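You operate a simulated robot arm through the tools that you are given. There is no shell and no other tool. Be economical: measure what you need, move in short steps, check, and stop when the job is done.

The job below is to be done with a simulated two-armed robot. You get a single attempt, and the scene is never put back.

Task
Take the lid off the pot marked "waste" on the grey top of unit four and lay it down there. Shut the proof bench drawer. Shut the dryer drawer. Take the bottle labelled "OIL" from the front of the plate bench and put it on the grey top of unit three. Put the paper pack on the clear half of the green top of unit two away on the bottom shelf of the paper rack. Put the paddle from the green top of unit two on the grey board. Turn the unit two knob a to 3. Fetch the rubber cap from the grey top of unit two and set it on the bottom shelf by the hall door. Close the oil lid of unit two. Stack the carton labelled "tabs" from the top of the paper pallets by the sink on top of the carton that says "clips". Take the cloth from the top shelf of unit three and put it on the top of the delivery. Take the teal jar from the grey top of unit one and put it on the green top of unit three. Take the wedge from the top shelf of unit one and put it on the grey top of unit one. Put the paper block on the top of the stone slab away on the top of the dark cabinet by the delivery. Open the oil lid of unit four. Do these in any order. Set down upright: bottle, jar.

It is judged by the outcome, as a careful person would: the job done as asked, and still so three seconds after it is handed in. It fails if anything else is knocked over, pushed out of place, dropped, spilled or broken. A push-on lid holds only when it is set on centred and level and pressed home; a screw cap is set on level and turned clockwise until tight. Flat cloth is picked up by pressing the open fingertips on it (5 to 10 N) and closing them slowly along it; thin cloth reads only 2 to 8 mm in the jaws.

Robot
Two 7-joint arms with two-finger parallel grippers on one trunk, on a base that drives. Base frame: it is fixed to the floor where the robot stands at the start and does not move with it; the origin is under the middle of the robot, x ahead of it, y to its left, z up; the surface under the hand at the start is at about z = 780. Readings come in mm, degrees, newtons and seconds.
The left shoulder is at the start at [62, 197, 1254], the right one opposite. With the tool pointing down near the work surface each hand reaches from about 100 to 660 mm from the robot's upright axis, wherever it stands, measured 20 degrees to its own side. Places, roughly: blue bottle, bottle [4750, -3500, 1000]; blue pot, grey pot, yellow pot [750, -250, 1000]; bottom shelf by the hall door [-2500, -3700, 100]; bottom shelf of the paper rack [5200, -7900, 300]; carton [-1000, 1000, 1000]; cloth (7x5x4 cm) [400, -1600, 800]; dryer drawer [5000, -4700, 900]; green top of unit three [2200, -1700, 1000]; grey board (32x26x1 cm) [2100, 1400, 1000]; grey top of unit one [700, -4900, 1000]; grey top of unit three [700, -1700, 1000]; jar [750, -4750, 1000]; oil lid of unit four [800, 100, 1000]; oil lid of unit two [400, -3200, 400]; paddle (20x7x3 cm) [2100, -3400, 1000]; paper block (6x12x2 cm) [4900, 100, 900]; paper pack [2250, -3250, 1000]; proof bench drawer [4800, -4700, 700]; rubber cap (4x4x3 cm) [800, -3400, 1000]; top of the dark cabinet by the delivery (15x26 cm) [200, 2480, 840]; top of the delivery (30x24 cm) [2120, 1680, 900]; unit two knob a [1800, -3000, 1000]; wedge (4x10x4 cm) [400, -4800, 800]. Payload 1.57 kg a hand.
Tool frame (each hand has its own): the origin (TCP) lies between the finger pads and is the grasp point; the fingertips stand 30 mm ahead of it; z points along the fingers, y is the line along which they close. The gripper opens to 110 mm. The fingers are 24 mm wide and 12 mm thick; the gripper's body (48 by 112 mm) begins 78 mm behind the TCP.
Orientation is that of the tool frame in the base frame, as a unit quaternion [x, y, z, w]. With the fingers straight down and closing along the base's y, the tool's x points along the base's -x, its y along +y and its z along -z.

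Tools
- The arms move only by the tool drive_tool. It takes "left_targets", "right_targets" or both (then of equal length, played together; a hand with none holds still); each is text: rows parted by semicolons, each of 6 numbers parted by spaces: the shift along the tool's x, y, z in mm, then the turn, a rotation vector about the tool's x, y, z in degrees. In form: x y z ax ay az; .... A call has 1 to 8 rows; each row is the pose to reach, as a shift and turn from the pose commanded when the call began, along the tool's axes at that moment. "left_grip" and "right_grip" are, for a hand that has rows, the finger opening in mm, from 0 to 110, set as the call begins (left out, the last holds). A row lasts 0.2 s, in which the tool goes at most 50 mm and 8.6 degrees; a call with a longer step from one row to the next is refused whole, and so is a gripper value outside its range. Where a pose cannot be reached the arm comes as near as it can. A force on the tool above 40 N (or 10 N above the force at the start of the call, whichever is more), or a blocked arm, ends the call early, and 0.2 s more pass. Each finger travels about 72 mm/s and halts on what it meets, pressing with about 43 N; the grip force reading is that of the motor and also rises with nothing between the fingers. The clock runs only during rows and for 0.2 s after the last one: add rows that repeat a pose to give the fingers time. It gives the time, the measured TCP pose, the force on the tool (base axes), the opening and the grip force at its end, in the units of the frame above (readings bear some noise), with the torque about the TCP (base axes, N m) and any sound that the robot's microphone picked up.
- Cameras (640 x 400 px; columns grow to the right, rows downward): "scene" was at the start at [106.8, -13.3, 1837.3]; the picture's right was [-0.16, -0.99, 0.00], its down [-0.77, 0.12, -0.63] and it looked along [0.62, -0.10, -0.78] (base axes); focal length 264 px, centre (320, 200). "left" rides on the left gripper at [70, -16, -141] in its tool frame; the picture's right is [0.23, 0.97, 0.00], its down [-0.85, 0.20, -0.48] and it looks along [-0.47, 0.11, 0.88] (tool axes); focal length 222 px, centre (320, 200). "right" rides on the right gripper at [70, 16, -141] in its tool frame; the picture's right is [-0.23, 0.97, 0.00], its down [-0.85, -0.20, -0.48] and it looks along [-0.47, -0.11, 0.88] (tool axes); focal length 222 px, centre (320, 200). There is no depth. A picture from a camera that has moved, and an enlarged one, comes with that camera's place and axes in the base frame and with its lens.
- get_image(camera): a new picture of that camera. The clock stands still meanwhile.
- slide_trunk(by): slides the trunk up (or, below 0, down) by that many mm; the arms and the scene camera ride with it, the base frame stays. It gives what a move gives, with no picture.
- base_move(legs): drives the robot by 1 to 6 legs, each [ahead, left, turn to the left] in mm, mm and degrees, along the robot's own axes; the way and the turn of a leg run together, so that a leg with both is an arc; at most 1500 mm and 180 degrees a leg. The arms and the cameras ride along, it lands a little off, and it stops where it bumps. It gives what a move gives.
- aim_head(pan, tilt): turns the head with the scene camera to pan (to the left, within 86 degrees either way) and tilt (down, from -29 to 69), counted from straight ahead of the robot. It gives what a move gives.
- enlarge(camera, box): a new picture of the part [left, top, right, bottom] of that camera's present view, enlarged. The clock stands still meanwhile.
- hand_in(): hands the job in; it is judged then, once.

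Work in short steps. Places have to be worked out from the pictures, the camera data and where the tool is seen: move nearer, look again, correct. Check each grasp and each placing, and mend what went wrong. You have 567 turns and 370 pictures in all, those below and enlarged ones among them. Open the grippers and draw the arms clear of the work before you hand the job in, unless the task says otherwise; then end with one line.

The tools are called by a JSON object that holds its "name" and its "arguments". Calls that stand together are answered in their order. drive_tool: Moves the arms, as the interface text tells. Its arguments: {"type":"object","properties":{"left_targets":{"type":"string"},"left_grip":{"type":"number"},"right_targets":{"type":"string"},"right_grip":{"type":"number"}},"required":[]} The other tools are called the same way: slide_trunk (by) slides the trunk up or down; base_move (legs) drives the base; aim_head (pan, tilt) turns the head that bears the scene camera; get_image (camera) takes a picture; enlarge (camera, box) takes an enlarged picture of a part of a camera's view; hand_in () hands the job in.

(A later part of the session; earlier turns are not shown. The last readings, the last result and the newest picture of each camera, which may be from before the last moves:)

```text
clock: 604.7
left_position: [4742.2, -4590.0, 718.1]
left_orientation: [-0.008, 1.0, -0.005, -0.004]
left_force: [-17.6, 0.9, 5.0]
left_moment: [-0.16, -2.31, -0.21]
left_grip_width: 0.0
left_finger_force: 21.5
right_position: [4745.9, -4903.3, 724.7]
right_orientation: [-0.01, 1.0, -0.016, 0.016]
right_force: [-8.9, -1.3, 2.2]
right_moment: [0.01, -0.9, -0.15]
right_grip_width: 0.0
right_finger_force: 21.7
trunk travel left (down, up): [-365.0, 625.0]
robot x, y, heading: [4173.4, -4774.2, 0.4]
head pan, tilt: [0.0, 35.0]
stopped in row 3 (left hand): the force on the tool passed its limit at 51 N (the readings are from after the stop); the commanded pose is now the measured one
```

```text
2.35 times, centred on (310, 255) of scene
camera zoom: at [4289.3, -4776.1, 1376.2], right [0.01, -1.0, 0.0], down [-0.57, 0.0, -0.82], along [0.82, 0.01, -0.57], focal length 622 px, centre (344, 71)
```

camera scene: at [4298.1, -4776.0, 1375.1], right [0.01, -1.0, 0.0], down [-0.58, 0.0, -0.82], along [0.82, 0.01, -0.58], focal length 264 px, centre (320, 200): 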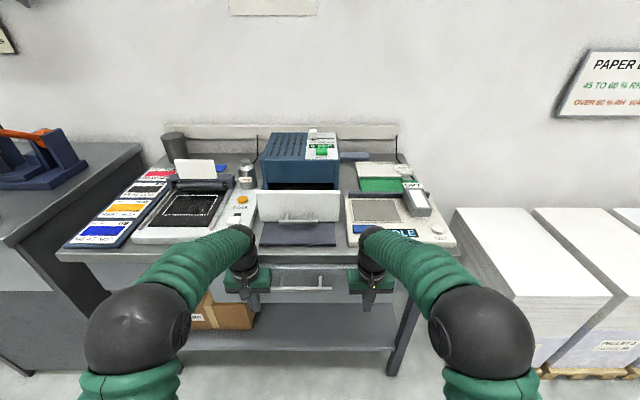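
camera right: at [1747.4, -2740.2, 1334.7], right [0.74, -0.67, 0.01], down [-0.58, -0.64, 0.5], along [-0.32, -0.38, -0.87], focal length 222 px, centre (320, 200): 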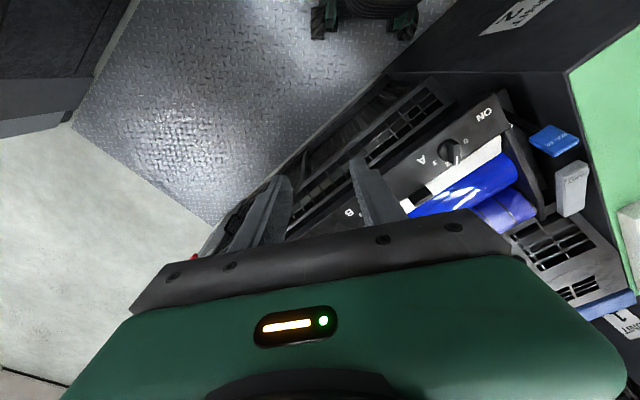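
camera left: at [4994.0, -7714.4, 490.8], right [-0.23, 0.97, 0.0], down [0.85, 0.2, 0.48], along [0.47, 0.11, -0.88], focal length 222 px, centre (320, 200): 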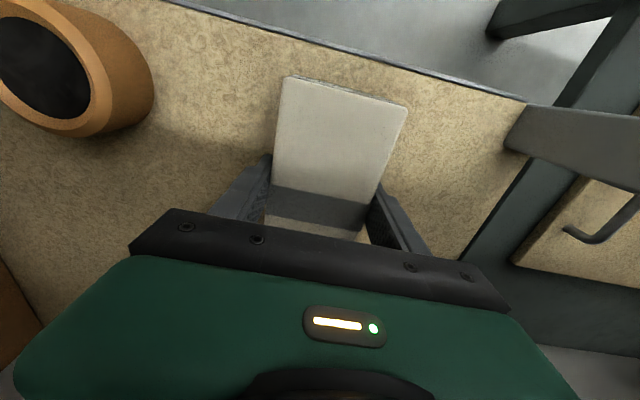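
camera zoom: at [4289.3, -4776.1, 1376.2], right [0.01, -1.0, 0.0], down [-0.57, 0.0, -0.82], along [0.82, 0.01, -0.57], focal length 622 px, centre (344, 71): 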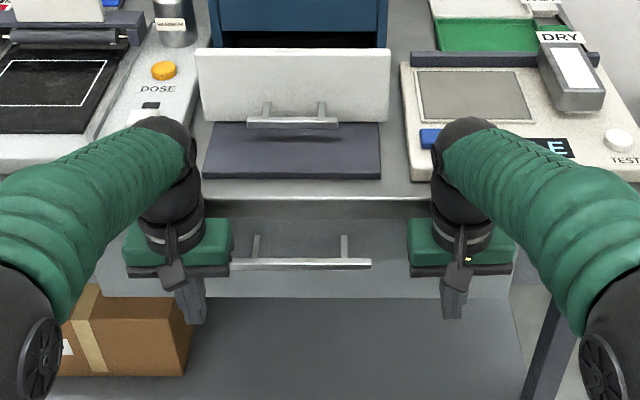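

The bench drawer is shut. I retract, raise the trunk, and move closer for the dryer drawer (front ≈(4924, -4707), z 855–966).

{"name": "drive_tool", "arguments": {"left_targets": "45 0 0 0 0 0; 90 0 0 0 0 0; 135 0 0 0 0 0; 180 0 0 0 0 0", "right_targets": "45 0 0 0 0 0; 90 0 0 0 0 0; 135 0 0 0 0 0; 180 0 0 0 0 0"}}

{"name": "slide_trunk", "arguments": {"by": 340}}

{"name": "base_move", "arguments": {"legs": [[170, 0, -0.4]]}}

{"name": "get_image", "arguments": {"camera": "scene"}}

```text
clock: 605.7
left_position: [4564.5, -4593.5, 717.0]
left_orientation: [-0.007, 1.0, -0.005, -0.003]
left_force: [0.1, -1.0, -0.3]
left_moment: [-0.01, 0.01, -0.04]
left_grip_width: 0.0
left_finger_force: 21.8
right_position: [4569.5, -4906.3, 716.9]
right_orientation: [-0.01, 1.0, -0.016, 0.016]
right_force: [-0.1, 0.2, 0.2]
right_moment: [0.0, -0.06, 0.0]
right_grip_width: 0.2
right_finger_force: 20.7
trunk travel left (down, up): [-365.0, 625.0]
robot x, y, heading: [4174.7, -4773.0, 0.3]
head pan, tilt: [0.0, 35.0]
```

```text
clock: 609.0
left_position: [4568.7, -4594.4, 1056.0]
left_orientation: [-0.007, 1.0, -0.005, -0.003]
left_force: [0.0, -0.1, 0.0]
left_moment: [0.01, -0.01, 0.02]
left_grip_width: 0.0
left_finger_force: 21.4
right_position: [4572.1, -4906.3, 1055.4]
right_orientation: [-0.01, 1.0, -0.016, 0.016]
right_force: [0.2, 0.5, -0.1]
right_moment: [0.04, 0.03, -0.03]
right_grip_width: 0.1
right_finger_force: 21.2
trunk travel left (down, up): [-705.0, 285.0]
robot x, y, heading: [4174.1, -4776.6, 0.4]
head pan, tilt: [0.0, 35.0]
```

```text
clock: 610.5
left_position: [4739.7, -4595.8, 1057.8]
left_orientation: [-0.004, 1.0, -0.006, -0.003]
left_force: [-0.2, 0.2, -0.3]
left_moment: [-0.02, 0.02, 0.0]
left_grip_width: 0.1
left_finger_force: 20.6
right_position: [4739.9, -4908.5, 1056.9]
right_orientation: [-0.007, 1.0, -0.015, 0.018]
right_force: [0.3, -0.1, 0.5]
right_moment: [0.0, 0.0, -0.04]
right_grip_width: 0.0
right_finger_force: 21.7
trunk travel left (down, up): [-705.0, 285.0]
robot x, y, heading: [4347.5, -4773.5, -0.2]
head pan, tilt: [0.0, 35.0]
```

```text
150 pictures are left
camera scene: at [4462.9, -4776.5, 1715.8], right [0.0, -1.0, 0.0], down [-0.57, 0.0, -0.82], along [0.82, 0.0, -0.57], focal length 264 px, centre (320, 200)
```

scene: 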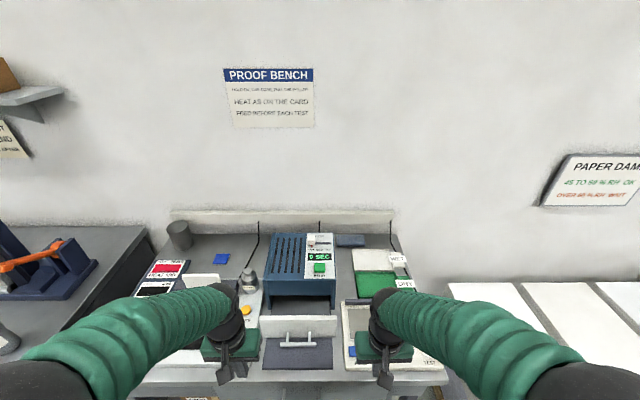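

I bring the left closed fingers in front of the drawer's panel, above its handle.

{"name": "drive_tool", "arguments": {"left_targets": "-30 -37 0 0 0 0; -60 -74 0 0 0 0; -95 -111 0 0 0 0; -120 -113 30 0 0 0; -125 -113 65 0 0 0; -125 -113 100 0 0 0; -125 -113 125 0 0 0; -125 -113 125 0 0 0"}}

{"name": "get_image", "arguments": {"camera": "scene"}}

{"name": "get_image", "arguments": {"camera": "left"}}

```text
refused: row 3 steps farther than a row can; nothing moved
```

```text
149 pictures are left
camera scene: at [4462.9, -4776.5, 1715.8], right [0.0, -1.0, 0.0], down [-0.57, 0.0, -0.82], along [0.82, 0.0, -0.57], focal length 264 px, centre (320, 200)
```

scene: 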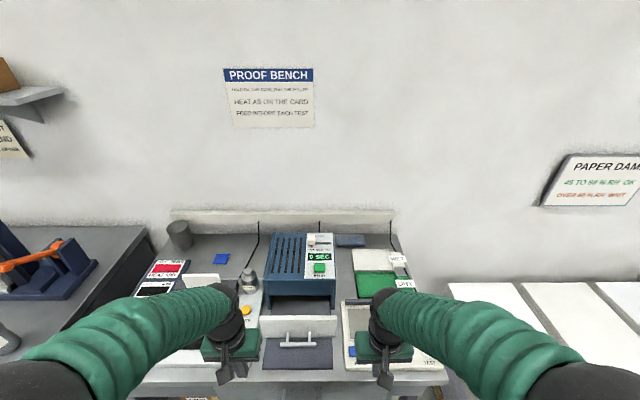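

```text
148 pictures are left
camera left: at [4667.6, -4612.4, 1199.2], right [-0.23, 0.97, -0.01], down [0.86, 0.21, 0.47], along [0.46, 0.1, -0.88], focal length 222 px, centre (320, 200)
```

left: 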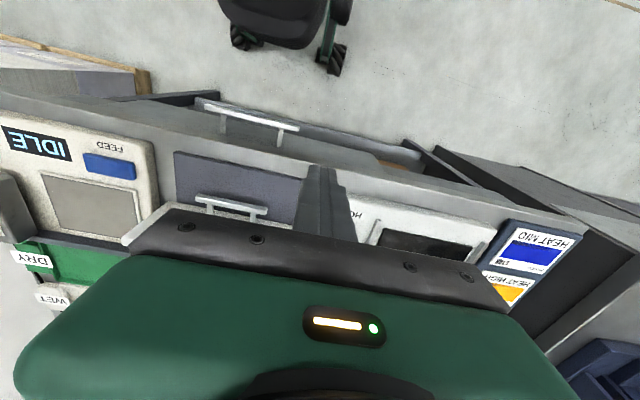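

One step was too long. Before redoing, I check the bench drawer's closure in this view.

{"name": "enlarge", "arguments": {"camera": "left", "box": [140, 70, 460, 220]}}

```text
2.00 times, centred on (300, 145) of left
camera zoom: at [4667.6, -4612.4, 1199.2], right [-0.23, 0.97, -0.01], down [0.86, 0.21, 0.47], along [0.46, 0.1, -0.88], focal length 444 px, centre (360, 310)
```

zoom: 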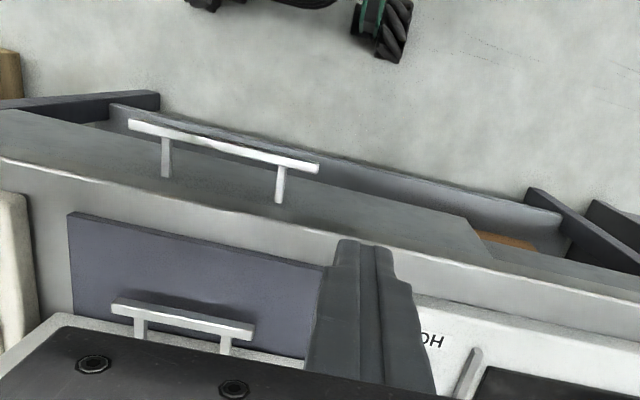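

No gap: the bench drawer is closed. I redo the approach to the dryer drawer with shorter steps.

{"name": "drive_tool", "arguments": {"left_targets": "-25 -37 0 0 0 0; -50 -74 0 0 0 0; -80 -111 0 0 0 0; -110 -113 30 0 0 0; -125 -113 65 0 0 0; -125 -113 100 0 0 0; -125 -113 125 0 0 0; -125 -113 125 0 0 0"}}

{"name": "get_image", "arguments": {"camera": "scene"}}

{"name": "get_image", "arguments": {"camera": "left"}}

```text
clock: 612.3
left_position: [4864.9, -4712.4, 932.5]
left_orientation: [-0.003, 1.0, -0.005, -0.004]
left_force: [-0.6, 0.1, -0.4]
left_moment: [0.0, -0.03, -0.03]
left_grip_width: 0.0
left_finger_force: 21.4
right_position: [4741.2, -4907.8, 1056.4]
right_orientation: [-0.007, 1.0, -0.016, 0.016]
right_force: [-0.4, 0.9, 0.0]
right_moment: [-0.01, 0.01, -0.01]
right_grip_width: 0.0
right_finger_force: 21.1
trunk travel left (down, up): [-705.0, 285.0]
robot x, y, heading: [4350.4, -4774.4, 0.0]
head pan, tilt: [0.0, 35.0]
```

```text
146 pictures are left
camera scene: at [4468.4, -4777.2, 1715.3], right [0.0, -1.0, 0.0], down [-0.58, 0.0, -0.82], along [0.82, 0.0, -0.58], focal length 264 px, centre (320, 200)
```

scene: 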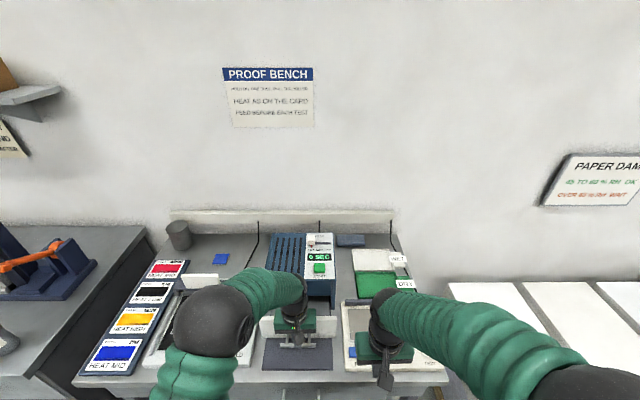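

```text
145 pictures are left
camera left: at [4795.5, -4726.9, 1074.5], right [-0.23, 0.97, -0.01], down [0.86, 0.21, 0.47], along [0.46, 0.1, -0.88], focal length 222 px, centre (320, 200)
```

left: 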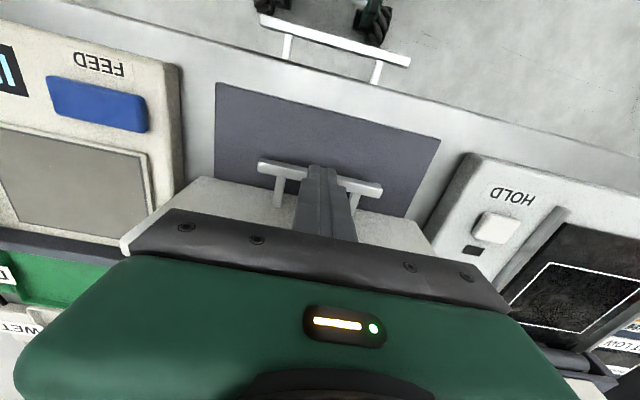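

The fingertips are in front of the panel, above the handle. I push forward in small steps until it stops.

{"name": "drive_tool", "arguments": {"left_targets": "-15 0 0 0 0 0; -30 0 0 0 0 0; -45 0 0 0 0 0; -60 0 0 0 0 0; -75 0 0 0 0 0; -90 0 0 0 0 0; -105 0 0 0 0 0; -120 0 0 0 0 0"}}

{"name": "enlarge", "arguments": {"camera": "scene", "box": [220, 220, 380, 380]}}

```text
clock: 613.9
left_position: [4966.7, -4708.8, 932.6]
left_orientation: [-0.003, 1.0, -0.005, -0.008]
left_force: [0.3, 0.1, -0.8]
left_moment: [0.0, 0.03, -0.01]
left_grip_width: 0.1
left_finger_force: 21.0
right_position: [4739.4, -4908.2, 1056.1]
right_orientation: [-0.007, 1.0, -0.017, 0.018]
right_force: [-0.2, 0.2, 1.3]
right_moment: [0.03, 0.01, 0.01]
right_grip_width: 0.1
right_finger_force: 21.4
trunk travel left (down, up): [-705.0, 285.0]
robot x, y, heading: [4347.9, -4774.3, 0.0]
head pan, tilt: [0.0, 35.0]
stopped in row 8 (left hand): the force on the tool passed its limit at 52 N (the readings are from after the stop); the commanded pose is now the measured one
```

```text
2.50 times, centred on (300, 300) of scene
camera zoom: at [4465.1, -4776.2, 1715.6], right [0.0, -1.0, 0.0], down [-0.57, 0.0, -0.82], along [0.82, 0.0, -0.57], focal length 660 px, centre (370, -50)
```

zoom: 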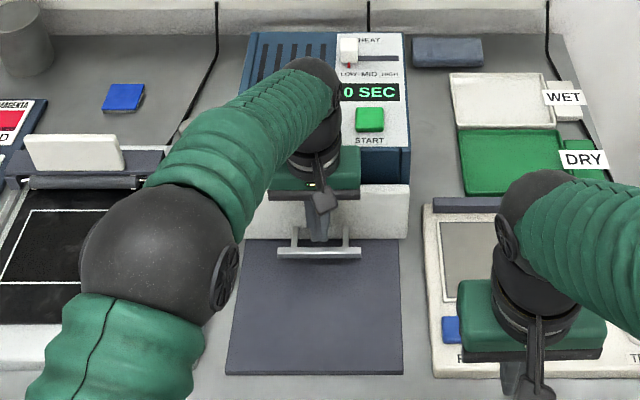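

It stopped at 52 N. I retreat and look for any gap.

{"name": "drive_tool", "arguments": {"left_targets": "40 0 0 0 0 0; 80 0 -20 0 0 0; 120 0 -60 0 0 0; 160 10 -100 0 0 0; 180 50 -120 0 0 0; 200 90 -130 0 0 0"}}

{"name": "enlarge", "arguments": {"camera": "scene", "box": [220, 220, 380, 380]}}

```text
refused: row 3 steps farther than a row can; nothing moved
```

```text
2.50 times, centred on (300, 300) of scene
camera zoom: at [4465.1, -4776.2, 1715.6], right [0.0, -1.0, 0.0], down [-0.57, 0.0, -0.82], along [0.82, 0.0, -0.57], focal length 660 px, centre (370, -50)
```

zoom: 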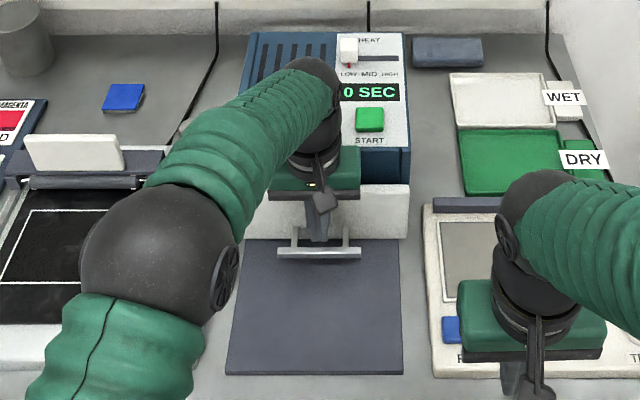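

{"name": "drive_tool", "arguments": {"left_targets": "40 0 0 0 0 0; 75 0 -20 0 0 0; 105 0 -50 0 0 0; 130 10 -85 0 0 0; 145 40 -110 0 0 0; 160 75 -125 0 0 0; 175 110 -130 0 0 0"}}

{"name": "enlarge", "arguments": {"camera": "scene", "box": [220, 220, 380, 380]}}

```text
clock: 615.5
left_position: [4792.4, -4599.0, 1065.3]
left_orientation: [-0.003, 1.0, -0.005, -0.008]
left_force: [-0.1, 1.3, 0.0]
left_moment: [0.01, -0.01, -0.02]
left_grip_width: 0.0
left_finger_force: 21.3
right_position: [4740.9, -4907.9, 1057.1]
right_orientation: [-0.006, 1.0, -0.016, 0.016]
right_force: [0.3, -0.2, -0.2]
right_moment: [-0.03, -0.05, 0.03]
right_grip_width: 0.0
right_finger_force: 21.6
trunk travel left (down, up): [-705.0, 285.0]
robot x, y, heading: [4349.5, -4774.6, 0.1]
head pan, tilt: [0.0, 35.0]
```

```text
2.50 times, centred on (300, 300) of scene
camera zoom: at [4466.8, -4774.4, 1715.4], right [0.0, -1.0, 0.0], down [-0.57, 0.0, -0.82], along [0.82, 0.0, -0.57], focal length 660 px, centre (370, -50)
```

zoom: 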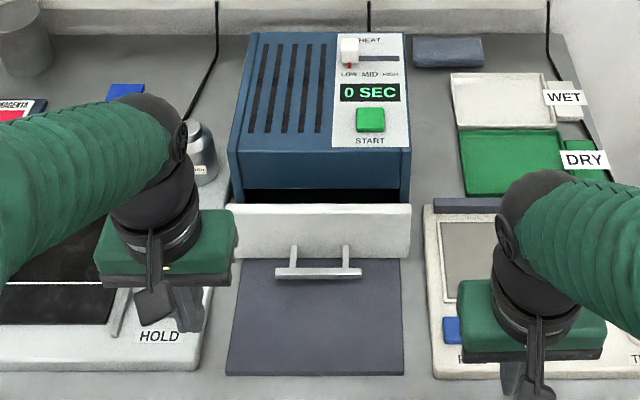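

A gap of ~30 mm remains: the palm had met the dryer body. I'll push on the handle bar instead (z≈872), which leaves the palm clear.

{"name": "drive_tool", "arguments": {"left_targets": "-15 -40 0 0 0 0; -30 -80 10 0 0 0; -45 -110 40 0 0 0; -60 -110 80 0 0 0; -75 -110 120 0 0 0; -85 -110 155 0 0 0; -90 -110 172 0 0 0; -100 -110 172 0 0 0"}}

{"name": "drive_tool", "arguments": {"left_targets": "-10 0 0 0 0 0; -20 0 0 0 0 0; -30 0 0 0 0 0; -40 0 0 0 0 0; -50 0 0 0 0 0; -60 0 0 0 0 0; -70 0 0 0 0 0; -80 0 0 0 0 0"}}

{"name": "enlarge", "arguments": {"camera": "scene", "box": [220, 220, 380, 380]}}

```text
clock: 617.3
left_position: [4889.0, -4710.4, 891.6]
left_orientation: [-0.002, 1.0, -0.003, -0.01]
left_force: [-8.4, 0.3, 10.1]
left_moment: [0.08, 0.13, 0.09]
left_grip_width: 0.0
left_finger_force: 21.8
right_position: [4738.0, -4908.8, 1057.3]
right_orientation: [-0.006, 1.0, -0.017, 0.017]
right_force: [-0.4, -0.1, 0.3]
right_moment: [0.0, 0.02, -0.02]
right_grip_width: 0.0
right_finger_force: 21.5
trunk travel left (down, up): [-705.0, 285.0]
robot x, y, heading: [4343.2, -4776.9, 0.1]
head pan, tilt: [0.0, 35.0]
```

```text
clock: 618.2
left_position: [4914.5, -4709.4, 891.5]
left_orientation: [-0.003, 1.0, -0.004, -0.015]
left_force: [-11.5, 1.0, 17.2]
left_moment: [0.09, 0.09, 0.01]
left_grip_width: 0.2
left_finger_force: 21.9
right_position: [4739.5, -4908.0, 1057.3]
right_orientation: [-0.006, 1.0, -0.016, 0.018]
right_force: [0.4, 0.0, 0.3]
right_moment: [0.03, 0.04, 0.0]
right_grip_width: 0.0
right_finger_force: 21.6
trunk travel left (down, up): [-705.0, 285.0]
robot x, y, heading: [4347.7, -4776.7, -0.0]
head pan, tilt: [0.0, 35.0]
stopped in row 4 (left hand): the force on the tool passed its limit at 48 N (the readings are from after the stop); the commanded pose is now the measured one
```

```text
2.50 times, centred on (300, 300) of scene
camera zoom: at [4463.8, -4776.9, 1715.8], right [0.0, -1.0, 0.0], down [-0.57, 0.0, -0.82], along [0.82, 0.0, -0.57], focal length 660 px, centre (370, -50)
```

zoom: 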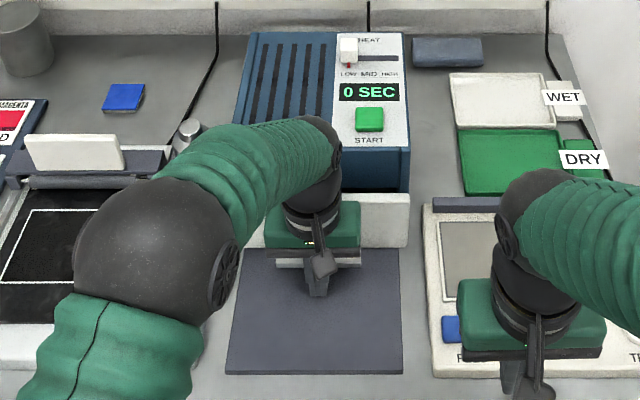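

It moved further in, but the tips were scraping the bench. I lift 6 mm and push again to its stop.

{"name": "drive_tool", "arguments": {"left_targets": "3 0 -6 0 0 0; -5 0 -6 0 0 0; -12 0 -6 0 0 0; -19 0 -6 0 0 0; -26 0 -6 0 0 0; -33 0 -6 0 0 0; -40 0 -6 0 0 0; -47 0 -6 0 0 0"}}

{"name": "drive_tool", "arguments": {"left_targets": "40 0 0 0 0 0; 70 0 -25 0 0 0; 95 0 -60 0 0 0; 110 10 -100 0 0 0; 120 40 -130 0 0 0; 130 75 -150 0 0 0; 130 110 -160 0 0 0"}}

{"name": "enlarge", "arguments": {"camera": "scene", "box": [220, 220, 380, 380]}}

```text
clock: 619.8
left_position: [4943.6, -4708.9, 894.3]
left_orientation: [-0.002, 1.0, -0.002, -0.025]
left_force: [-26.7, 3.5, 21.0]
left_moment: [0.13, -0.42, 0.1]
left_grip_width: 0.2
left_finger_force: 21.7
right_position: [4737.3, -4907.9, 1057.5]
right_orientation: [-0.007, 1.0, -0.017, 0.017]
right_force: [0.7, 0.2, 0.0]
right_moment: [0.03, 0.02, 0.04]
right_grip_width: 0.2
right_finger_force: 21.3
trunk travel left (down, up): [-705.0, 285.0]
robot x, y, heading: [4348.3, -4777.4, -0.0]
head pan, tilt: [0.0, 35.0]
stopped in row 7 (left hand): the force on the tool passed its limit at 42 N (the readings are from after the stop); the commanded pose is now the measured one
```

```text
clock: 621.4
left_position: [4825.2, -4597.8, 1057.3]
left_orientation: [-0.003, 1.0, -0.003, -0.024]
left_force: [0.0, -0.5, 0.3]
left_moment: [-0.01, 0.03, 0.02]
left_grip_width: 0.1
left_finger_force: 20.9
right_position: [4739.7, -4907.5, 1056.3]
right_orientation: [-0.006, 1.0, -0.017, 0.017]
right_force: [-0.8, -0.2, 0.7]
right_moment: [-0.04, 0.02, -0.01]
right_grip_width: 0.0
right_finger_force: 21.3
trunk travel left (down, up): [-705.0, 285.0]
robot x, y, heading: [4345.1, -4776.5, 0.3]
head pan, tilt: [0.0, 35.0]
```

```text
2.50 times, centred on (300, 300) of scene
camera zoom: at [4467.9, -4774.4, 1715.3], right [0.0, -1.0, 0.0], down [-0.58, 0.0, -0.82], along [0.82, 0.0, -0.58], focal length 660 px, centre (370, -50)
```

zoom: 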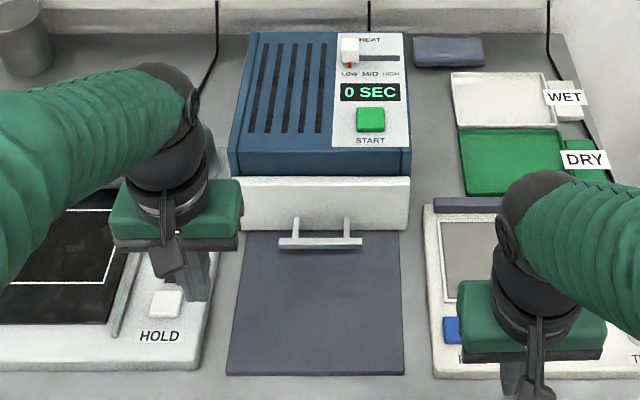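

Flush now: the dryer drawer is shut. Next the OIL bottle on the plate bench: I back off and strafe left.

{"name": "base_move", "arguments": {"legs": [[-350, 0, 0], [0, 1150, 0]]}}

{"name": "get_image", "arguments": {"camera": "scene"}}

```text
clock: 629.1
left_position: [4448.0, -3449.7, 1057.5]
left_orientation: [-0.011, 1.0, -0.002, -0.023]
left_force: [0.0, -0.1, 0.6]
left_moment: [0.02, -0.02, 0.02]
left_grip_width: 0.0
left_finger_force: 21.2
right_position: [4367.2, -3761.3, 1055.5]
right_orientation: [-0.015, 1.0, -0.016, 0.017]
right_force: [0.3, 0.3, 0.2]
right_moment: [0.0, -0.04, 0.01]
right_grip_width: 0.0
right_finger_force: 21.2
trunk travel left (down, up): [-705.0, 285.0]
robot x, y, heading: [3974.3, -3632.9, 1.2]
head pan, tilt: [0.0, 35.0]
```

```text
139 pictures are left
camera scene: at [4093.2, -3635.1, 1715.3], right [0.02, -1.0, 0.0], down [-0.58, -0.01, -0.82], along [0.82, 0.01, -0.58], focal length 264 px, centre (320, 200)
```

scene: 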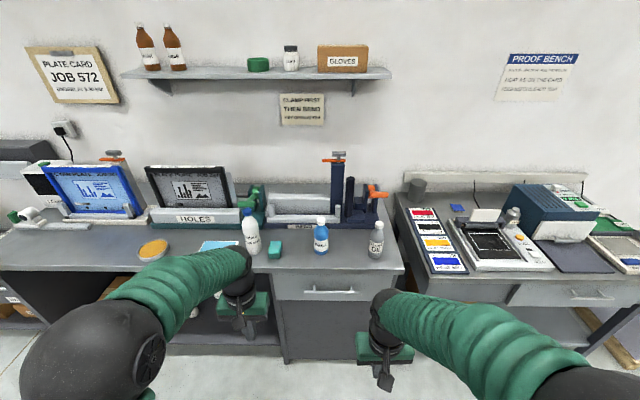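

{"name": "enlarge", "arguments": {"camera": "scene", "box": [225, 200, 405, 280]}}

```text
3.56 times, centred on (315, 240) of scene
camera zoom: at [4093.2, -3635.1, 1715.3], right [0.02, -1.0, 0.0], down [-0.58, -0.01, -0.82], along [0.82, 0.01, -0.58], focal length 939 px, centre (338, 58)
```

zoom: 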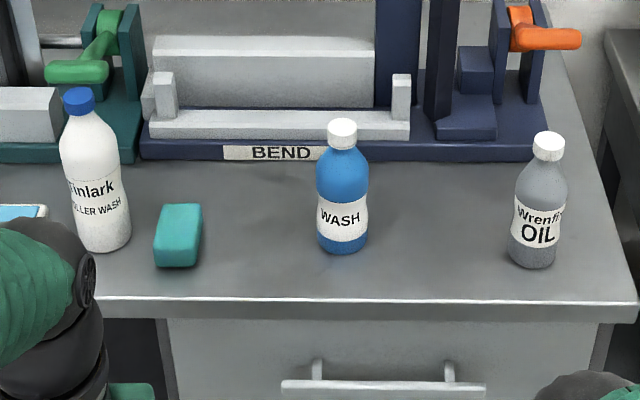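

The OIL bottle is the right one, ≈(4868, -3853), z 896–1060. I raise the trunk, move closer, and position the open right hand above it.

{"name": "slide_trunk", "arguments": {"by": 145}}

{"name": "base_move", "arguments": {"legs": [[0, -60, -1.2], [330, 0, 0]]}}

{"name": "drive_tool", "arguments": {"right_targets": "-40 -8 0 0 0 0; -80 -16 0 0 0 0; -120 -24 0 0 0 0; -160 -32 0 0 0 0; -160 -32 0 0 0 0", "right_grip": 95}}

{"name": "get_image", "arguments": {"camera": "right"}}

{"name": "get_image", "arguments": {"camera": "scene"}}

```text
clock: 630.8
left_position: [4447.0, -3448.4, 1203.6]
left_orientation: [-0.011, 1.0, -0.003, -0.022]
left_force: [0.2, 0.6, 0.5]
left_moment: [-0.03, 0.01, 0.01]
left_grip_width: 0.0
left_finger_force: 21.1
right_position: [4366.5, -3758.9, 1202.8]
right_orientation: [-0.016, 1.0, -0.017, 0.017]
right_force: [0.0, 0.2, -0.7]
right_moment: [0.01, -0.04, 0.01]
right_grip_width: 0.0
right_finger_force: 21.5
trunk travel left (down, up): [-850.0, 140.0]
robot x, y, heading: [3971.3, -3635.4, 1.1]
head pan, tilt: [0.0, 35.0]
```

```text
clock: 633.5
left_position: [4776.8, -3505.0, 1202.3]
left_orientation: [-0.003, 1.0, -0.006, -0.02]
left_force: [0.1, 0.7, -0.4]
left_moment: [-0.06, 0.01, 0.0]
left_grip_width: 0.0
left_finger_force: 21.4
right_position: [4691.9, -3814.5, 1203.4]
right_orientation: [-0.008, 1.0, -0.019, 0.018]
right_force: [-0.3, 0.1, 0.3]
right_moment: [-0.02, -0.01, 0.0]
right_grip_width: 0.1
right_finger_force: 21.3
trunk travel left (down, up): [-850.0, 140.0]
robot x, y, heading: [4301.8, -3693.2, -0.3]
head pan, tilt: [0.0, 35.0]
```

```text
clock: 634.8
left_position: [4778.8, -3503.7, 1202.2]
left_orientation: [-0.004, 1.0, -0.007, -0.022]
left_force: [-0.1, -0.7, 0.6]
left_moment: [0.0, -0.04, -0.03]
left_grip_width: 0.0
left_finger_force: 21.3
right_position: [4854.8, -3843.5, 1211.3]
right_orientation: [-0.008, 1.0, -0.02, 0.017]
right_force: [0.2, -0.4, -0.6]
right_moment: [-0.02, -0.01, -0.02]
right_grip_width: 95.0
right_finger_force: 0.0
trunk travel left (down, up): [-850.0, 140.0]
robot x, y, heading: [4304.3, -3692.5, -0.0]
head pan, tilt: [0.0, 35.0]
```

```text
137 pictures are left
camera right: at [4779.5, -3821.7, 1348.3], right [0.21, 0.98, -0.03], down [0.84, -0.17, 0.52], along [0.5, -0.14, -0.86], focal length 222 px, centre (320, 200)
```

right: 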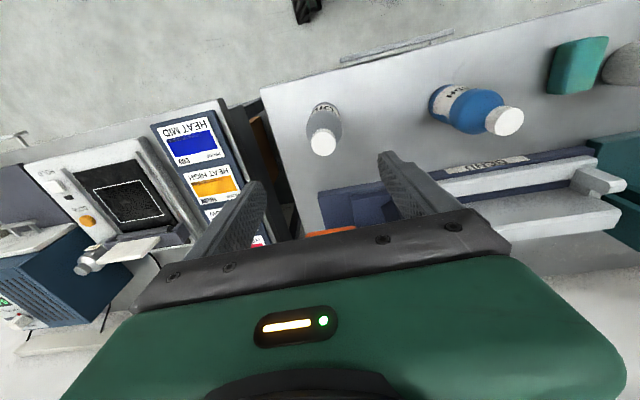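

```text
136 pictures are left
camera scene: at [4425.5, -3679.7, 1860.2], right [0.0, -1.0, 0.01], down [-0.58, 0.0, -0.82], along [0.82, 0.0, -0.58], focal length 264 px, centre (320, 200)
```

scene: 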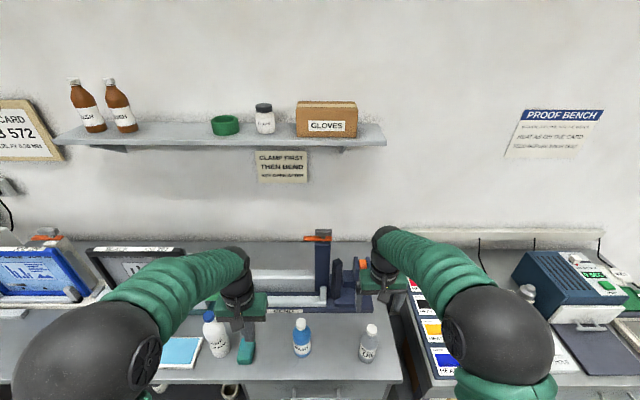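

Cap located at (4862, -3842, 1058). I level the hand and descend around the bottle to grip its body.

{"name": "drive_tool", "arguments": {"right_targets": "-7 1 30 -0.8 0.6 0.3; -7 1 70 -1.6 1.2 0.6; -7 1 110 -2.3 1.9 0.9; -7 1 150 -2.3 1.9 0.9; -7 1 185 -2.3 1.9 0.9; -7 1 210 -2.3 1.9 0.9; -7 1 217 -2.3 1.9 0.9; -7 1 217 -2.3 1.9 0.9"}}

{"name": "get_image", "arguments": {"camera": "right"}}

{"name": "enlarge", "arguments": {"camera": "scene", "box": [300, 250, 440, 390]}}

```text
clock: 636.5
left_position: [4779.9, -3507.4, 1203.0]
left_orientation: [-0.003, 1.0, -0.005, -0.022]
left_force: [0.0, 0.1, 0.3]
left_moment: [-0.01, 0.0, -0.04]
left_grip_width: 0.1
left_finger_force: 21.9
right_position: [4869.1, -3852.7, 992.1]
right_orientation: [0.001, 1.0, 0.002, 0.002]
right_force: [0.1, 1.4, 0.6]
right_moment: [-0.01, 0.01, 0.01]
right_grip_width: 95.1
right_finger_force: 0.1
trunk travel left (down, up): [-850.0, 140.0]
robot x, y, heading: [4301.4, -3691.2, 0.2]
head pan, tilt: [0.0, 35.0]
```

```text
135 pictures are left
camera right: at [4798.9, -3837.0, 1134.0], right [0.23, 0.97, 0.0], down [0.85, -0.2, 0.48], along [0.47, -0.11, -0.88], focal length 222 px, centre (320, 200)
```

right: 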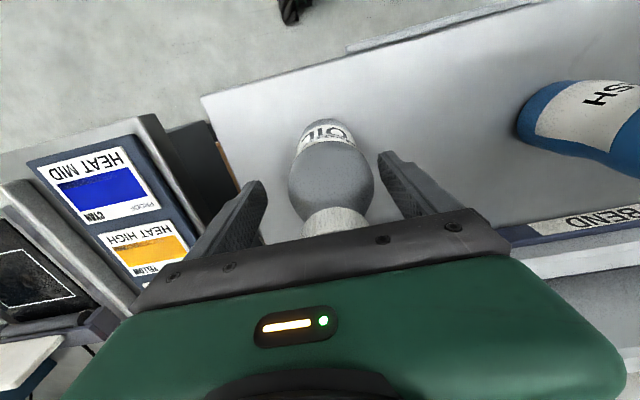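

```text
2.86 times, centred on (370, 320) of scene
camera zoom: at [4424.7, -3688.9, 1860.3], right [0.0, -1.0, 0.0], down [-0.58, 0.0, -0.82], along [0.82, 0.0, -0.58], focal length 755 px, centre (177, -143)
```

zoom: 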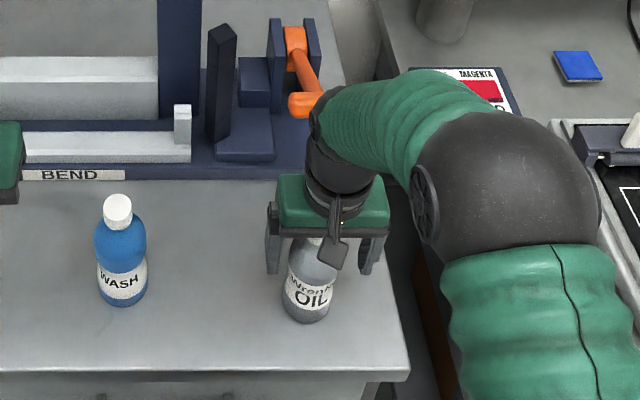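

The bottle is between the fingers, 9 mm off-centre. I shift and close.

{"name": "drive_tool", "arguments": {"right_targets": "0 5 0 0 0 0; 0 9 0 0 0 0; 0 9 0 0 0 0"}}

{"name": "drive_tool", "arguments": {"right_targets": "0 0 0 0 0 0; 0 0 0 0 0 0; 0 0 0 0 0 0; 0 0 0 0 0 0", "right_grip": 40}}

{"name": "drive_tool", "arguments": {"right_targets": "0 0 -8 0 0 0; 0 0 -30 0 0 0; 0 0 -70 0 0 0; 0 0 -110 0 0 0; 0 0 -150 0 0 0; 0 0 -190 0 0 0; 0 0 -220 0 0 0"}}

{"name": "get_image", "arguments": {"camera": "right"}}

```text
clock: 637.4
left_position: [4779.4, -3508.2, 1203.0]
left_orientation: [-0.002, 1.0, -0.006, -0.021]
left_force: [0.4, -0.1, 0.7]
left_moment: [0.0, 0.0, -0.01]
left_grip_width: 0.1
left_finger_force: 21.2
right_position: [4869.3, -3844.0, 993.1]
right_orientation: [0.0, 1.0, 0.002, 0.001]
right_force: [-0.2, -0.2, 0.5]
right_moment: [-0.02, 0.01, 0.0]
right_grip_width: 94.9
right_finger_force: 0.0
trunk travel left (down, up): [-850.0, 140.0]
robot x, y, heading: [4300.5, -3689.1, -0.1]
head pan, tilt: [0.0, 35.0]
```

```text
clock: 638.4
left_position: [4780.0, -3507.8, 1202.1]
left_orientation: [-0.003, 1.0, -0.004, -0.022]
left_force: [-0.6, 0.5, 0.0]
left_moment: [0.01, -0.03, 0.0]
left_grip_width: 0.0
left_finger_force: 21.1
right_position: [4869.4, -3845.0, 991.9]
right_orientation: [-0.001, 1.0, 0.003, 0.001]
right_force: [-0.1, -0.6, 0.5]
right_moment: [-0.12, -0.04, 0.03]
right_grip_width: 54.3
right_finger_force: 42.8
trunk travel left (down, up): [-850.0, 140.0]
robot x, y, heading: [4304.1, -3689.4, -0.0]
head pan, tilt: [0.0, 35.0]
```

```text
clock: 640.0
left_position: [4779.0, -3508.3, 1202.9]
left_orientation: [-0.003, 1.0, -0.004, -0.022]
left_force: [0.3, -0.1, 0.3]
left_moment: [0.0, 0.02, -0.01]
left_grip_width: 0.0
left_finger_force: 21.1
right_position: [4868.2, -3845.4, 1214.5]
right_orientation: [0.001, 1.0, 0.003, 0.001]
right_force: [0.2, 0.5, -4.0]
right_moment: [0.03, -0.06, 0.01]
right_grip_width: 54.4
right_finger_force: 42.9
trunk travel left (down, up): [-850.0, 140.0]
robot x, y, heading: [4304.4, -3689.9, -0.0]
head pan, tilt: [0.0, 35.0]
```

```text
133 pictures are left
camera right: at [4796.8, -3830.2, 1356.5], right [0.23, 0.97, 0.01], down [0.85, -0.2, 0.48], along [0.47, -0.1, -0.88], focal length 222 px, centre (320, 200)
```

right: 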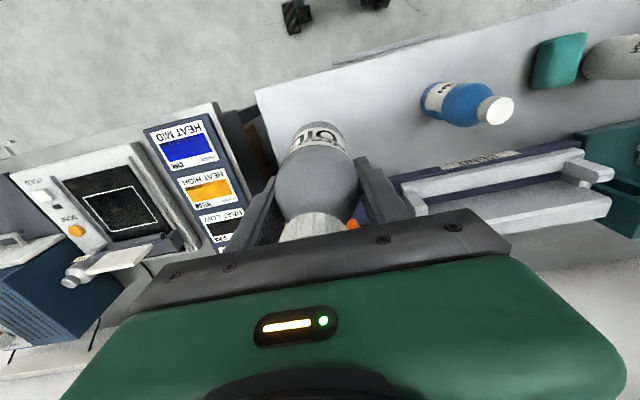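

The OIL bottle is held. I retract and drive along the lane to the stone slab for the paper block.

{"name": "drive_tool", "arguments": {"right_targets": "40 0 0 0 0 0; 80 0 0 0 0 0; 120 0 0 0 0 0; 150 0 0 0 0 0", "left_targets": "20 0 0 0 0 0; 40 0 -10 0 0 0; 60 0 -20 0 0 0; 80 0 -30 0 0 0", "left_grip": 80}}

{"name": "base_move", "arguments": {"legs": [[-380, 0, 0], [0, 1250, 0], [0, 1250, 0], [0, 1150, 0]]}}

{"name": "get_image", "arguments": {"camera": "scene"}}

```text
clock: 641.0
left_position: [4698.9, -3509.2, 1233.9]
left_orientation: [-0.003, 1.0, -0.004, -0.022]
left_force: [-0.2, 0.2, -0.2]
left_moment: [0.01, -0.03, -0.03]
left_grip_width: 79.9
left_finger_force: 0.1
right_position: [4718.2, -3846.0, 1213.0]
right_orientation: [0.0, 1.0, 0.003, 0.003]
right_force: [0.1, 0.5, -3.6]
right_moment: [0.03, -0.05, 0.03]
right_grip_width: 54.1
right_finger_force: 42.9
trunk travel left (down, up): [-850.0, 140.0]
robot x, y, heading: [4300.9, -3685.7, -0.1]
head pan, tilt: [0.0, 35.0]
```

```text
clock: 660.6
left_position: [4478.4, 119.0, 1235.0]
left_orientation: [0.018, 1.0, -0.003, -0.022]
left_force: [-1.2, -0.7, -0.5]
left_moment: [0.03, 0.04, -0.01]
left_grip_width: 79.9
left_finger_force: 0.0
right_position: [4482.6, -218.4, 1210.9]
right_orientation: [0.022, 1.0, 0.004, 0.001]
right_force: [1.1, -0.2, -4.2]
right_moment: [0.0, -0.05, -0.01]
right_grip_width: 54.2
right_finger_force: 42.8
trunk travel left (down, up): [-850.0, 140.0]
robot x, y, heading: [4076.2, -41.8, -2.5]
head pan, tilt: [0.0, 35.0]
```

```text
132 pictures are left
camera scene: at [4193.9, -53.9, 1860.3], right [-0.04, -1.0, 0.0], down [-0.57, 0.03, -0.82], along [0.82, -0.03, -0.58], focal length 264 px, centre (320, 200)
```

scene: 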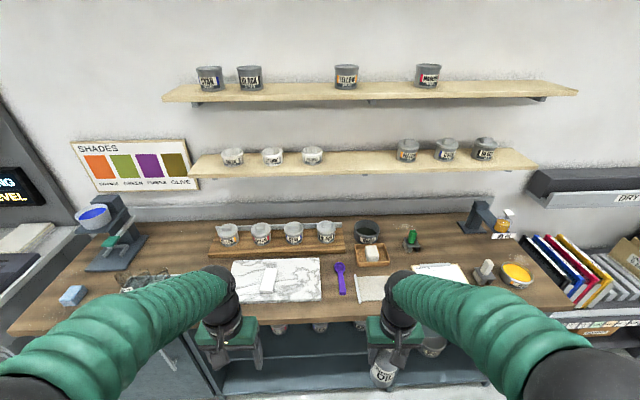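

The marble slab with the white paper block is at centre-left. I zoom.

{"name": "enlarge", "arguments": {"camera": "scene", "box": [200, 230, 360, 320]}}

```text
4.00 times, centred on (280, 275) of scene
camera zoom: at [4193.9, -53.9, 1860.3], right [-0.04, -1.0, 0.0], down [-0.57, 0.03, -0.82], along [0.82, -0.03, -0.58], focal length 1057 px, centre (480, -100)
```

zoom: 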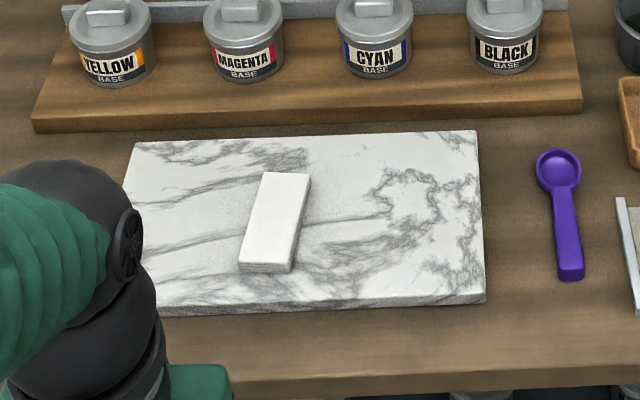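

The block lies at about (4920, 137), long axis ~heading -13°. I move ahead and bring the left hand over it.

{"name": "base_move", "arguments": {"legs": [[290, 0, 2.4]]}}

{"name": "drive_tool", "arguments": {"left_targets": "-40 0 20 0 1 3; -80 0 50 0 2 6; -115 0 85 0 2.5 9; -140 0 120 0 2.5 13; -140 0 160 0 2.5 13; -140 0 160 0 2.5 13", "left_grip": 90}}

{"name": "get_image", "arguments": {"camera": "left"}}

{"name": "enlarge", "arguments": {"camera": "scene", "box": [180, 250, 380, 390]}}

```text
clock: 662.6
left_position: [4754.6, 133.7, 1235.7]
left_orientation: [-0.003, 1.0, -0.003, -0.02]
left_force: [-0.2, 0.0, 0.3]
left_moment: [0.01, 0.03, -0.04]
left_grip_width: 79.9
left_finger_force: 0.0
right_position: [4773.0, -203.0, 1213.7]
right_orientation: [-0.001, 1.0, 0.004, 0.003]
right_force: [-0.2, -0.1, -4.3]
right_moment: [-0.02, -0.05, -0.01]
right_grip_width: 54.0
right_finger_force: 42.8
trunk travel left (down, up): [-850.0, 140.0]
robot x, y, heading: [4360.5, -49.1, -0.0]
head pan, tilt: [0.0, 35.0]
```

```text
clock: 664.0
left_position: [4892.9, 131.6, 1068.1]
left_orientation: [0.11, 0.993, -0.007, -0.041]
left_force: [0.1, 0.9, -0.5]
left_moment: [-0.05, -0.03, 0.0]
left_grip_width: 90.0
left_finger_force: 0.1
right_position: [4773.6, -202.6, 1212.1]
right_orientation: [0.0, 1.0, 0.002, 0.001]
right_force: [-0.6, -1.1, -5.0]
right_moment: [0.01, -0.03, -0.01]
right_grip_width: 54.5
right_finger_force: 42.8
trunk travel left (down, up): [-850.0, 140.0]
robot x, y, heading: [4364.9, -48.0, -0.0]
head pan, tilt: [0.0, 35.0]
```

```text
130 pictures are left
camera left: at [4830.5, 131.5, 1214.3], right [-0.01, 1.0, 0.0], down [0.92, 0.01, 0.4], along [0.4, 0.0, -0.92], focal length 222 px, centre (320, 200)
```

left: 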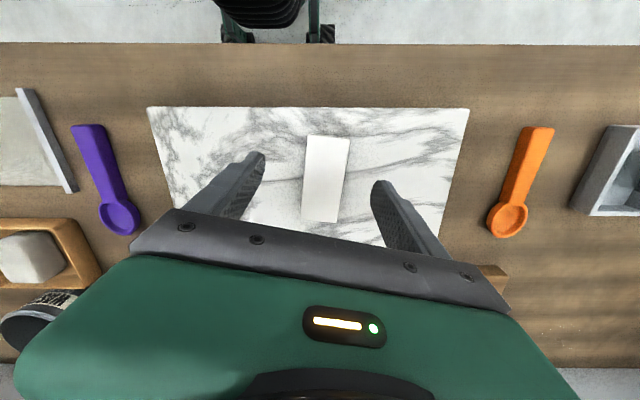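

```text
2.86 times, centred on (280, 320) of scene
camera zoom: at [4482.7, -49.6, 1860.3], right [0.0, -1.0, 0.0], down [-0.58, 0.0, -0.82], along [0.82, 0.0, -0.58], focal length 755 px, centre (434, -143)
```

zoom: 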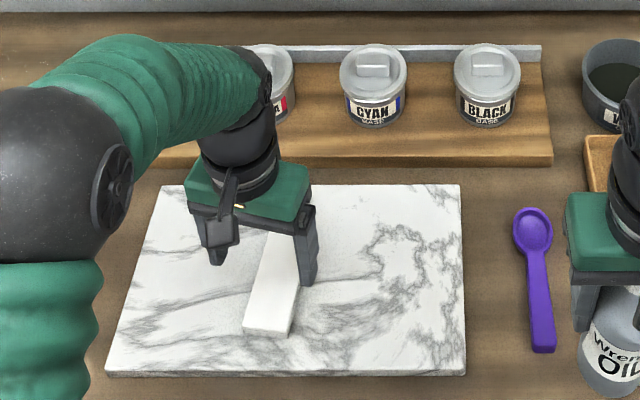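

I correct the tilt and yaw, centre over the block (4922, 139, top ≈930), and go down to a hover.

{"name": "drive_tool", "arguments": {"left_targets": "-10 4 20 0 -2 -3; -22 8 45 0 -4.7 -7; -34 13 70 0 -4.7 -7; -34 13 88 0 -4.7 -7; -34 13 88 0 -4.7 -7"}}

{"name": "get_image", "arguments": {"camera": "left"}}

```text
clock: 665.2
left_position: [4920.9, 136.7, 978.7]
left_orientation: [0.049, 0.999, -0.009, -0.001]
left_force: [-1.1, 0.4, -0.9]
left_moment: [0.01, 0.0, 0.03]
left_grip_width: 89.8
left_finger_force: 0.1
right_position: [4775.6, -202.1, 1212.2]
right_orientation: [0.001, 1.0, 0.003, 0.002]
right_force: [0.6, 0.0, -4.7]
right_moment: [0.0, -0.03, -0.01]
right_grip_width: 54.2
right_finger_force: 43.7
trunk travel left (down, up): [-850.0, 140.0]
robot x, y, heading: [4362.7, -48.3, -0.1]
head pan, tilt: [0.0, 35.0]
```

```text
128 pictures are left
camera left: at [4848.9, 130.2, 1120.1], right [-0.13, 0.99, -0.02], down [0.87, 0.12, 0.47], along [0.47, 0.05, -0.88], focal length 222 px, centre (320, 200)
```

left: 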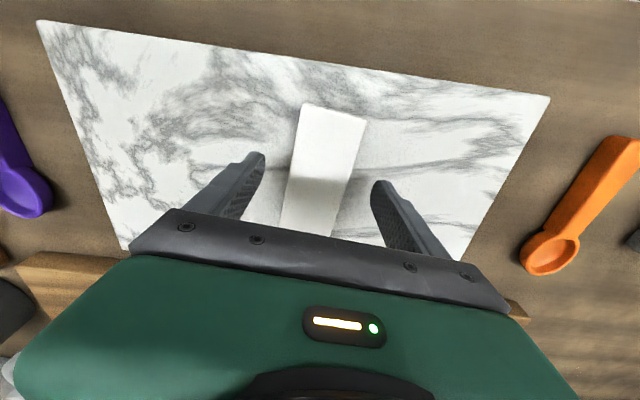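

Aligned. I descend until the tips feel the slab.

{"name": "drive_tool", "arguments": {"left_targets": "0 0 15 0 0 0; 0 0 25 0 0 0; 0 0 31 0 0 0; 0 0 35 0 0 0; 0 0 39 0 0 0; 0 0 43 0 0 0; 0 0 47 0 0 0"}}

```text
clock: 666.2
left_position: [4921.3, 137.2, 952.1]
left_orientation: [0.049, 0.999, -0.007, 0.004]
left_force: [-13.7, 0.9, 31.4]
left_moment: [1.68, 0.65, 0.49]
left_grip_width: 89.8
left_finger_force: 0.0
right_position: [4771.4, -204.7, 1212.9]
right_orientation: [0.001, 1.0, 0.004, 0.004]
right_force: [1.1, -0.1, -4.0]
right_moment: [0.01, -0.02, 0.0]
right_grip_width: 53.9
right_finger_force: 43.6
trunk travel left (down, up): [-850.0, 140.0]
robot x, y, heading: [4364.5, -50.6, -0.3]
head pan, tilt: [0.0, 35.0]
stopped in row 4 (left hand): the force on the tool passed its limit at 48 N (the readings are from after the stop); the commanded pose is now the measured one
```

Contact with the slab (z≈922). I rise 2 mm, close on the block and lift.

{"name": "drive_tool", "arguments": {"left_targets": "0 0 -3 0 0 0; 0 0 -3 0 0 0; 0 0 -3 0 0 0; 0 0 -3 0 0 0; 0 0 -3 0 0 0", "left_grip": 35}}

{"name": "drive_tool", "arguments": {"left_targets": "0 0 -10 0 0 0; 0 0 -30 0 0 0; 0 0 -70 0 0 0; 0 0 -110 0 0 0; 0 0 -150 0 0 0; 0 0 -190 0 0 0; 0 0 -230 0 0 0; 0 0 -260 0 0 0"}}

{"name": "get_image", "arguments": {"camera": "left"}}

```text
clock: 667.4
left_position: [4924.1, 138.1, 952.7]
left_orientation: [0.049, 0.999, -0.01, 0.006]
left_force: [1.4, 8.1, 19.4]
left_moment: [0.98, 0.35, 0.03]
left_grip_width: 51.5
left_finger_force: 36.8
right_position: [4773.7, -200.9, 1212.7]
right_orientation: [0.0, 1.0, 0.002, 0.003]
right_force: [0.4, -0.4, -3.8]
right_moment: [0.01, -0.04, 0.01]
right_grip_width: 53.8
right_finger_force: 42.7
trunk travel left (down, up): [-850.0, 140.0]
robot x, y, heading: [4360.5, -48.7, -0.3]
head pan, tilt: [0.0, 35.0]
```

```text
clock: 669.2
left_position: [4923.6, 141.0, 1212.6]
left_orientation: [0.049, 0.999, -0.008, 0.003]
left_force: [-0.1, -0.5, 0.0]
left_moment: [-0.01, 0.0, -0.03]
left_grip_width: 51.1
left_finger_force: 42.3
right_position: [4774.8, -203.8, 1212.5]
right_orientation: [0.0, 1.0, 0.002, 0.002]
right_force: [-0.4, 0.5, -4.4]
right_moment: [-0.01, -0.02, -0.03]
right_grip_width: 54.3
right_finger_force: 42.9
trunk travel left (down, up): [-850.0, 140.0]
robot x, y, heading: [4359.6, -46.8, -0.0]
head pan, tilt: [0.0, 35.0]
```

```text
127 pictures are left
camera left: at [4850.1, 133.7, 1353.3], right [-0.13, 0.99, -0.02], down [0.87, 0.12, 0.48], along [0.48, 0.05, -0.88], focal length 222 px, centre (320, 200)
```

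left: 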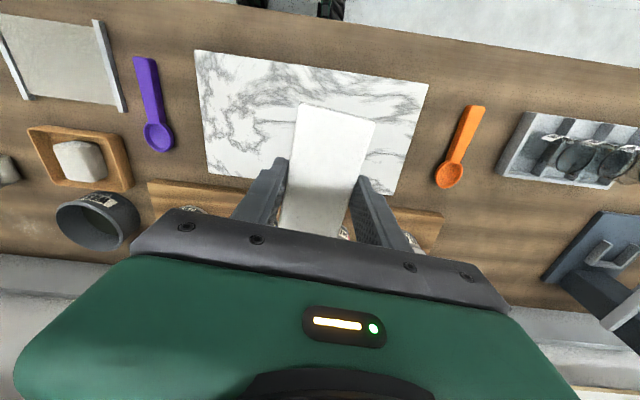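

The block is held. I retract and reverse out, then back down the aisle between units three and four to the front.

{"name": "drive_tool", "arguments": {"left_targets": "40 0 0 0 0 0; 80 0 0 0 0 0; 120 0 0 0 0 0; 150 0 0 0 0 0"}}

{"name": "base_move", "arguments": {"legs": [[-1380, 0, 0], [0, -870, 0]]}}

```text
clock: 670.2
left_position: [4774.9, 157.3, 1210.5]
left_orientation: [0.049, 0.999, -0.009, 0.004]
left_force: [0.2, -0.6, -1.2]
left_moment: [-0.02, 0.02, 0.0]
left_grip_width: 51.1
left_finger_force: 42.8
right_position: [4775.1, -202.9, 1213.6]
right_orientation: [0.0, 1.0, 0.002, 0.002]
right_force: [0.3, -0.8, -3.3]
right_moment: [0.01, -0.04, 0.01]
right_grip_width: 53.9
right_finger_force: 43.3
trunk travel left (down, up): [-850.0, 140.0]
robot x, y, heading: [4362.9, -47.4, -0.2]
head pan, tilt: [0.0, 35.0]
```

```text
clock: 681.1
left_position: [3387.4, -684.9, 1209.8]
left_orientation: [0.071, 0.997, -0.009, 0.003]
left_force: [0.2, 0.1, -0.7]
left_moment: [-0.01, 0.01, -0.01]
left_grip_width: 51.2
left_finger_force: 42.9
right_position: [3371.6, -1044.7, 1213.2]
right_orientation: [0.021, 1.0, 0.001, 0.002]
right_force: [-0.2, 0.4, -4.0]
right_moment: [0.01, -0.02, -0.01]
right_grip_width: 54.1
right_finger_force: 43.2
trunk travel left (down, up): [-850.0, 140.0]
robot x, y, heading: [2962.9, -873.1, -2.5]
head pan, tilt: [0.0, 35.0]
```

I straighten and back down the aisle.

{"name": "base_move", "arguments": {"legs": [[0, -30, 2.5], [-1500, 0, 0], [-1500, 0, 0], [-350, 0, 0]]}}

{"name": "get_image", "arguments": {"camera": "scene"}}

```text
clock: 697.9
left_position: [27.7, -717.7, 1210.3]
left_orientation: [0.051, 0.999, -0.008, 0.002]
left_force: [0.4, -0.4, -1.0]
left_moment: [0.01, 0.01, 0.01]
left_grip_width: 51.1
left_finger_force: 43.3
right_position: [26.6, -1078.9, 1212.1]
right_orientation: [0.001, 1.0, 0.002, 0.001]
right_force: [0.4, 1.2, -4.8]
right_moment: [-0.02, -0.02, -0.01]
right_grip_width: 54.4
right_finger_force: 42.8
trunk travel left (down, up): [-850.0, 140.0]
robot x, y, heading: [-389.4, -919.0, 0.0]
head pan, tilt: [0.0, 35.0]
```

```text
126 pictures are left
camera scene: at [-262.1, -924.5, 1859.9], right [0.0, -1.0, 0.0], down [-0.58, 0.0, -0.82], along [0.82, 0.0, -0.58], focal length 264 px, centre (320, 200)
```

scene: 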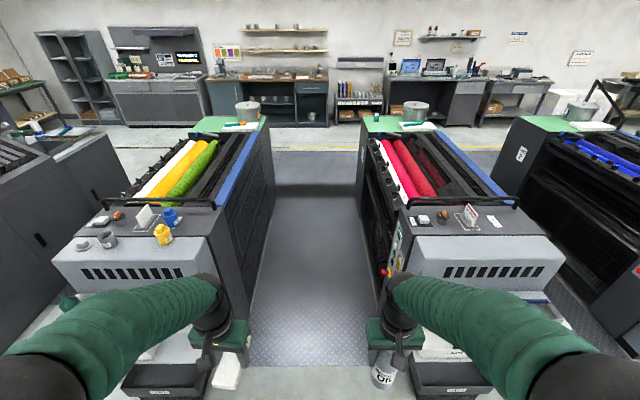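

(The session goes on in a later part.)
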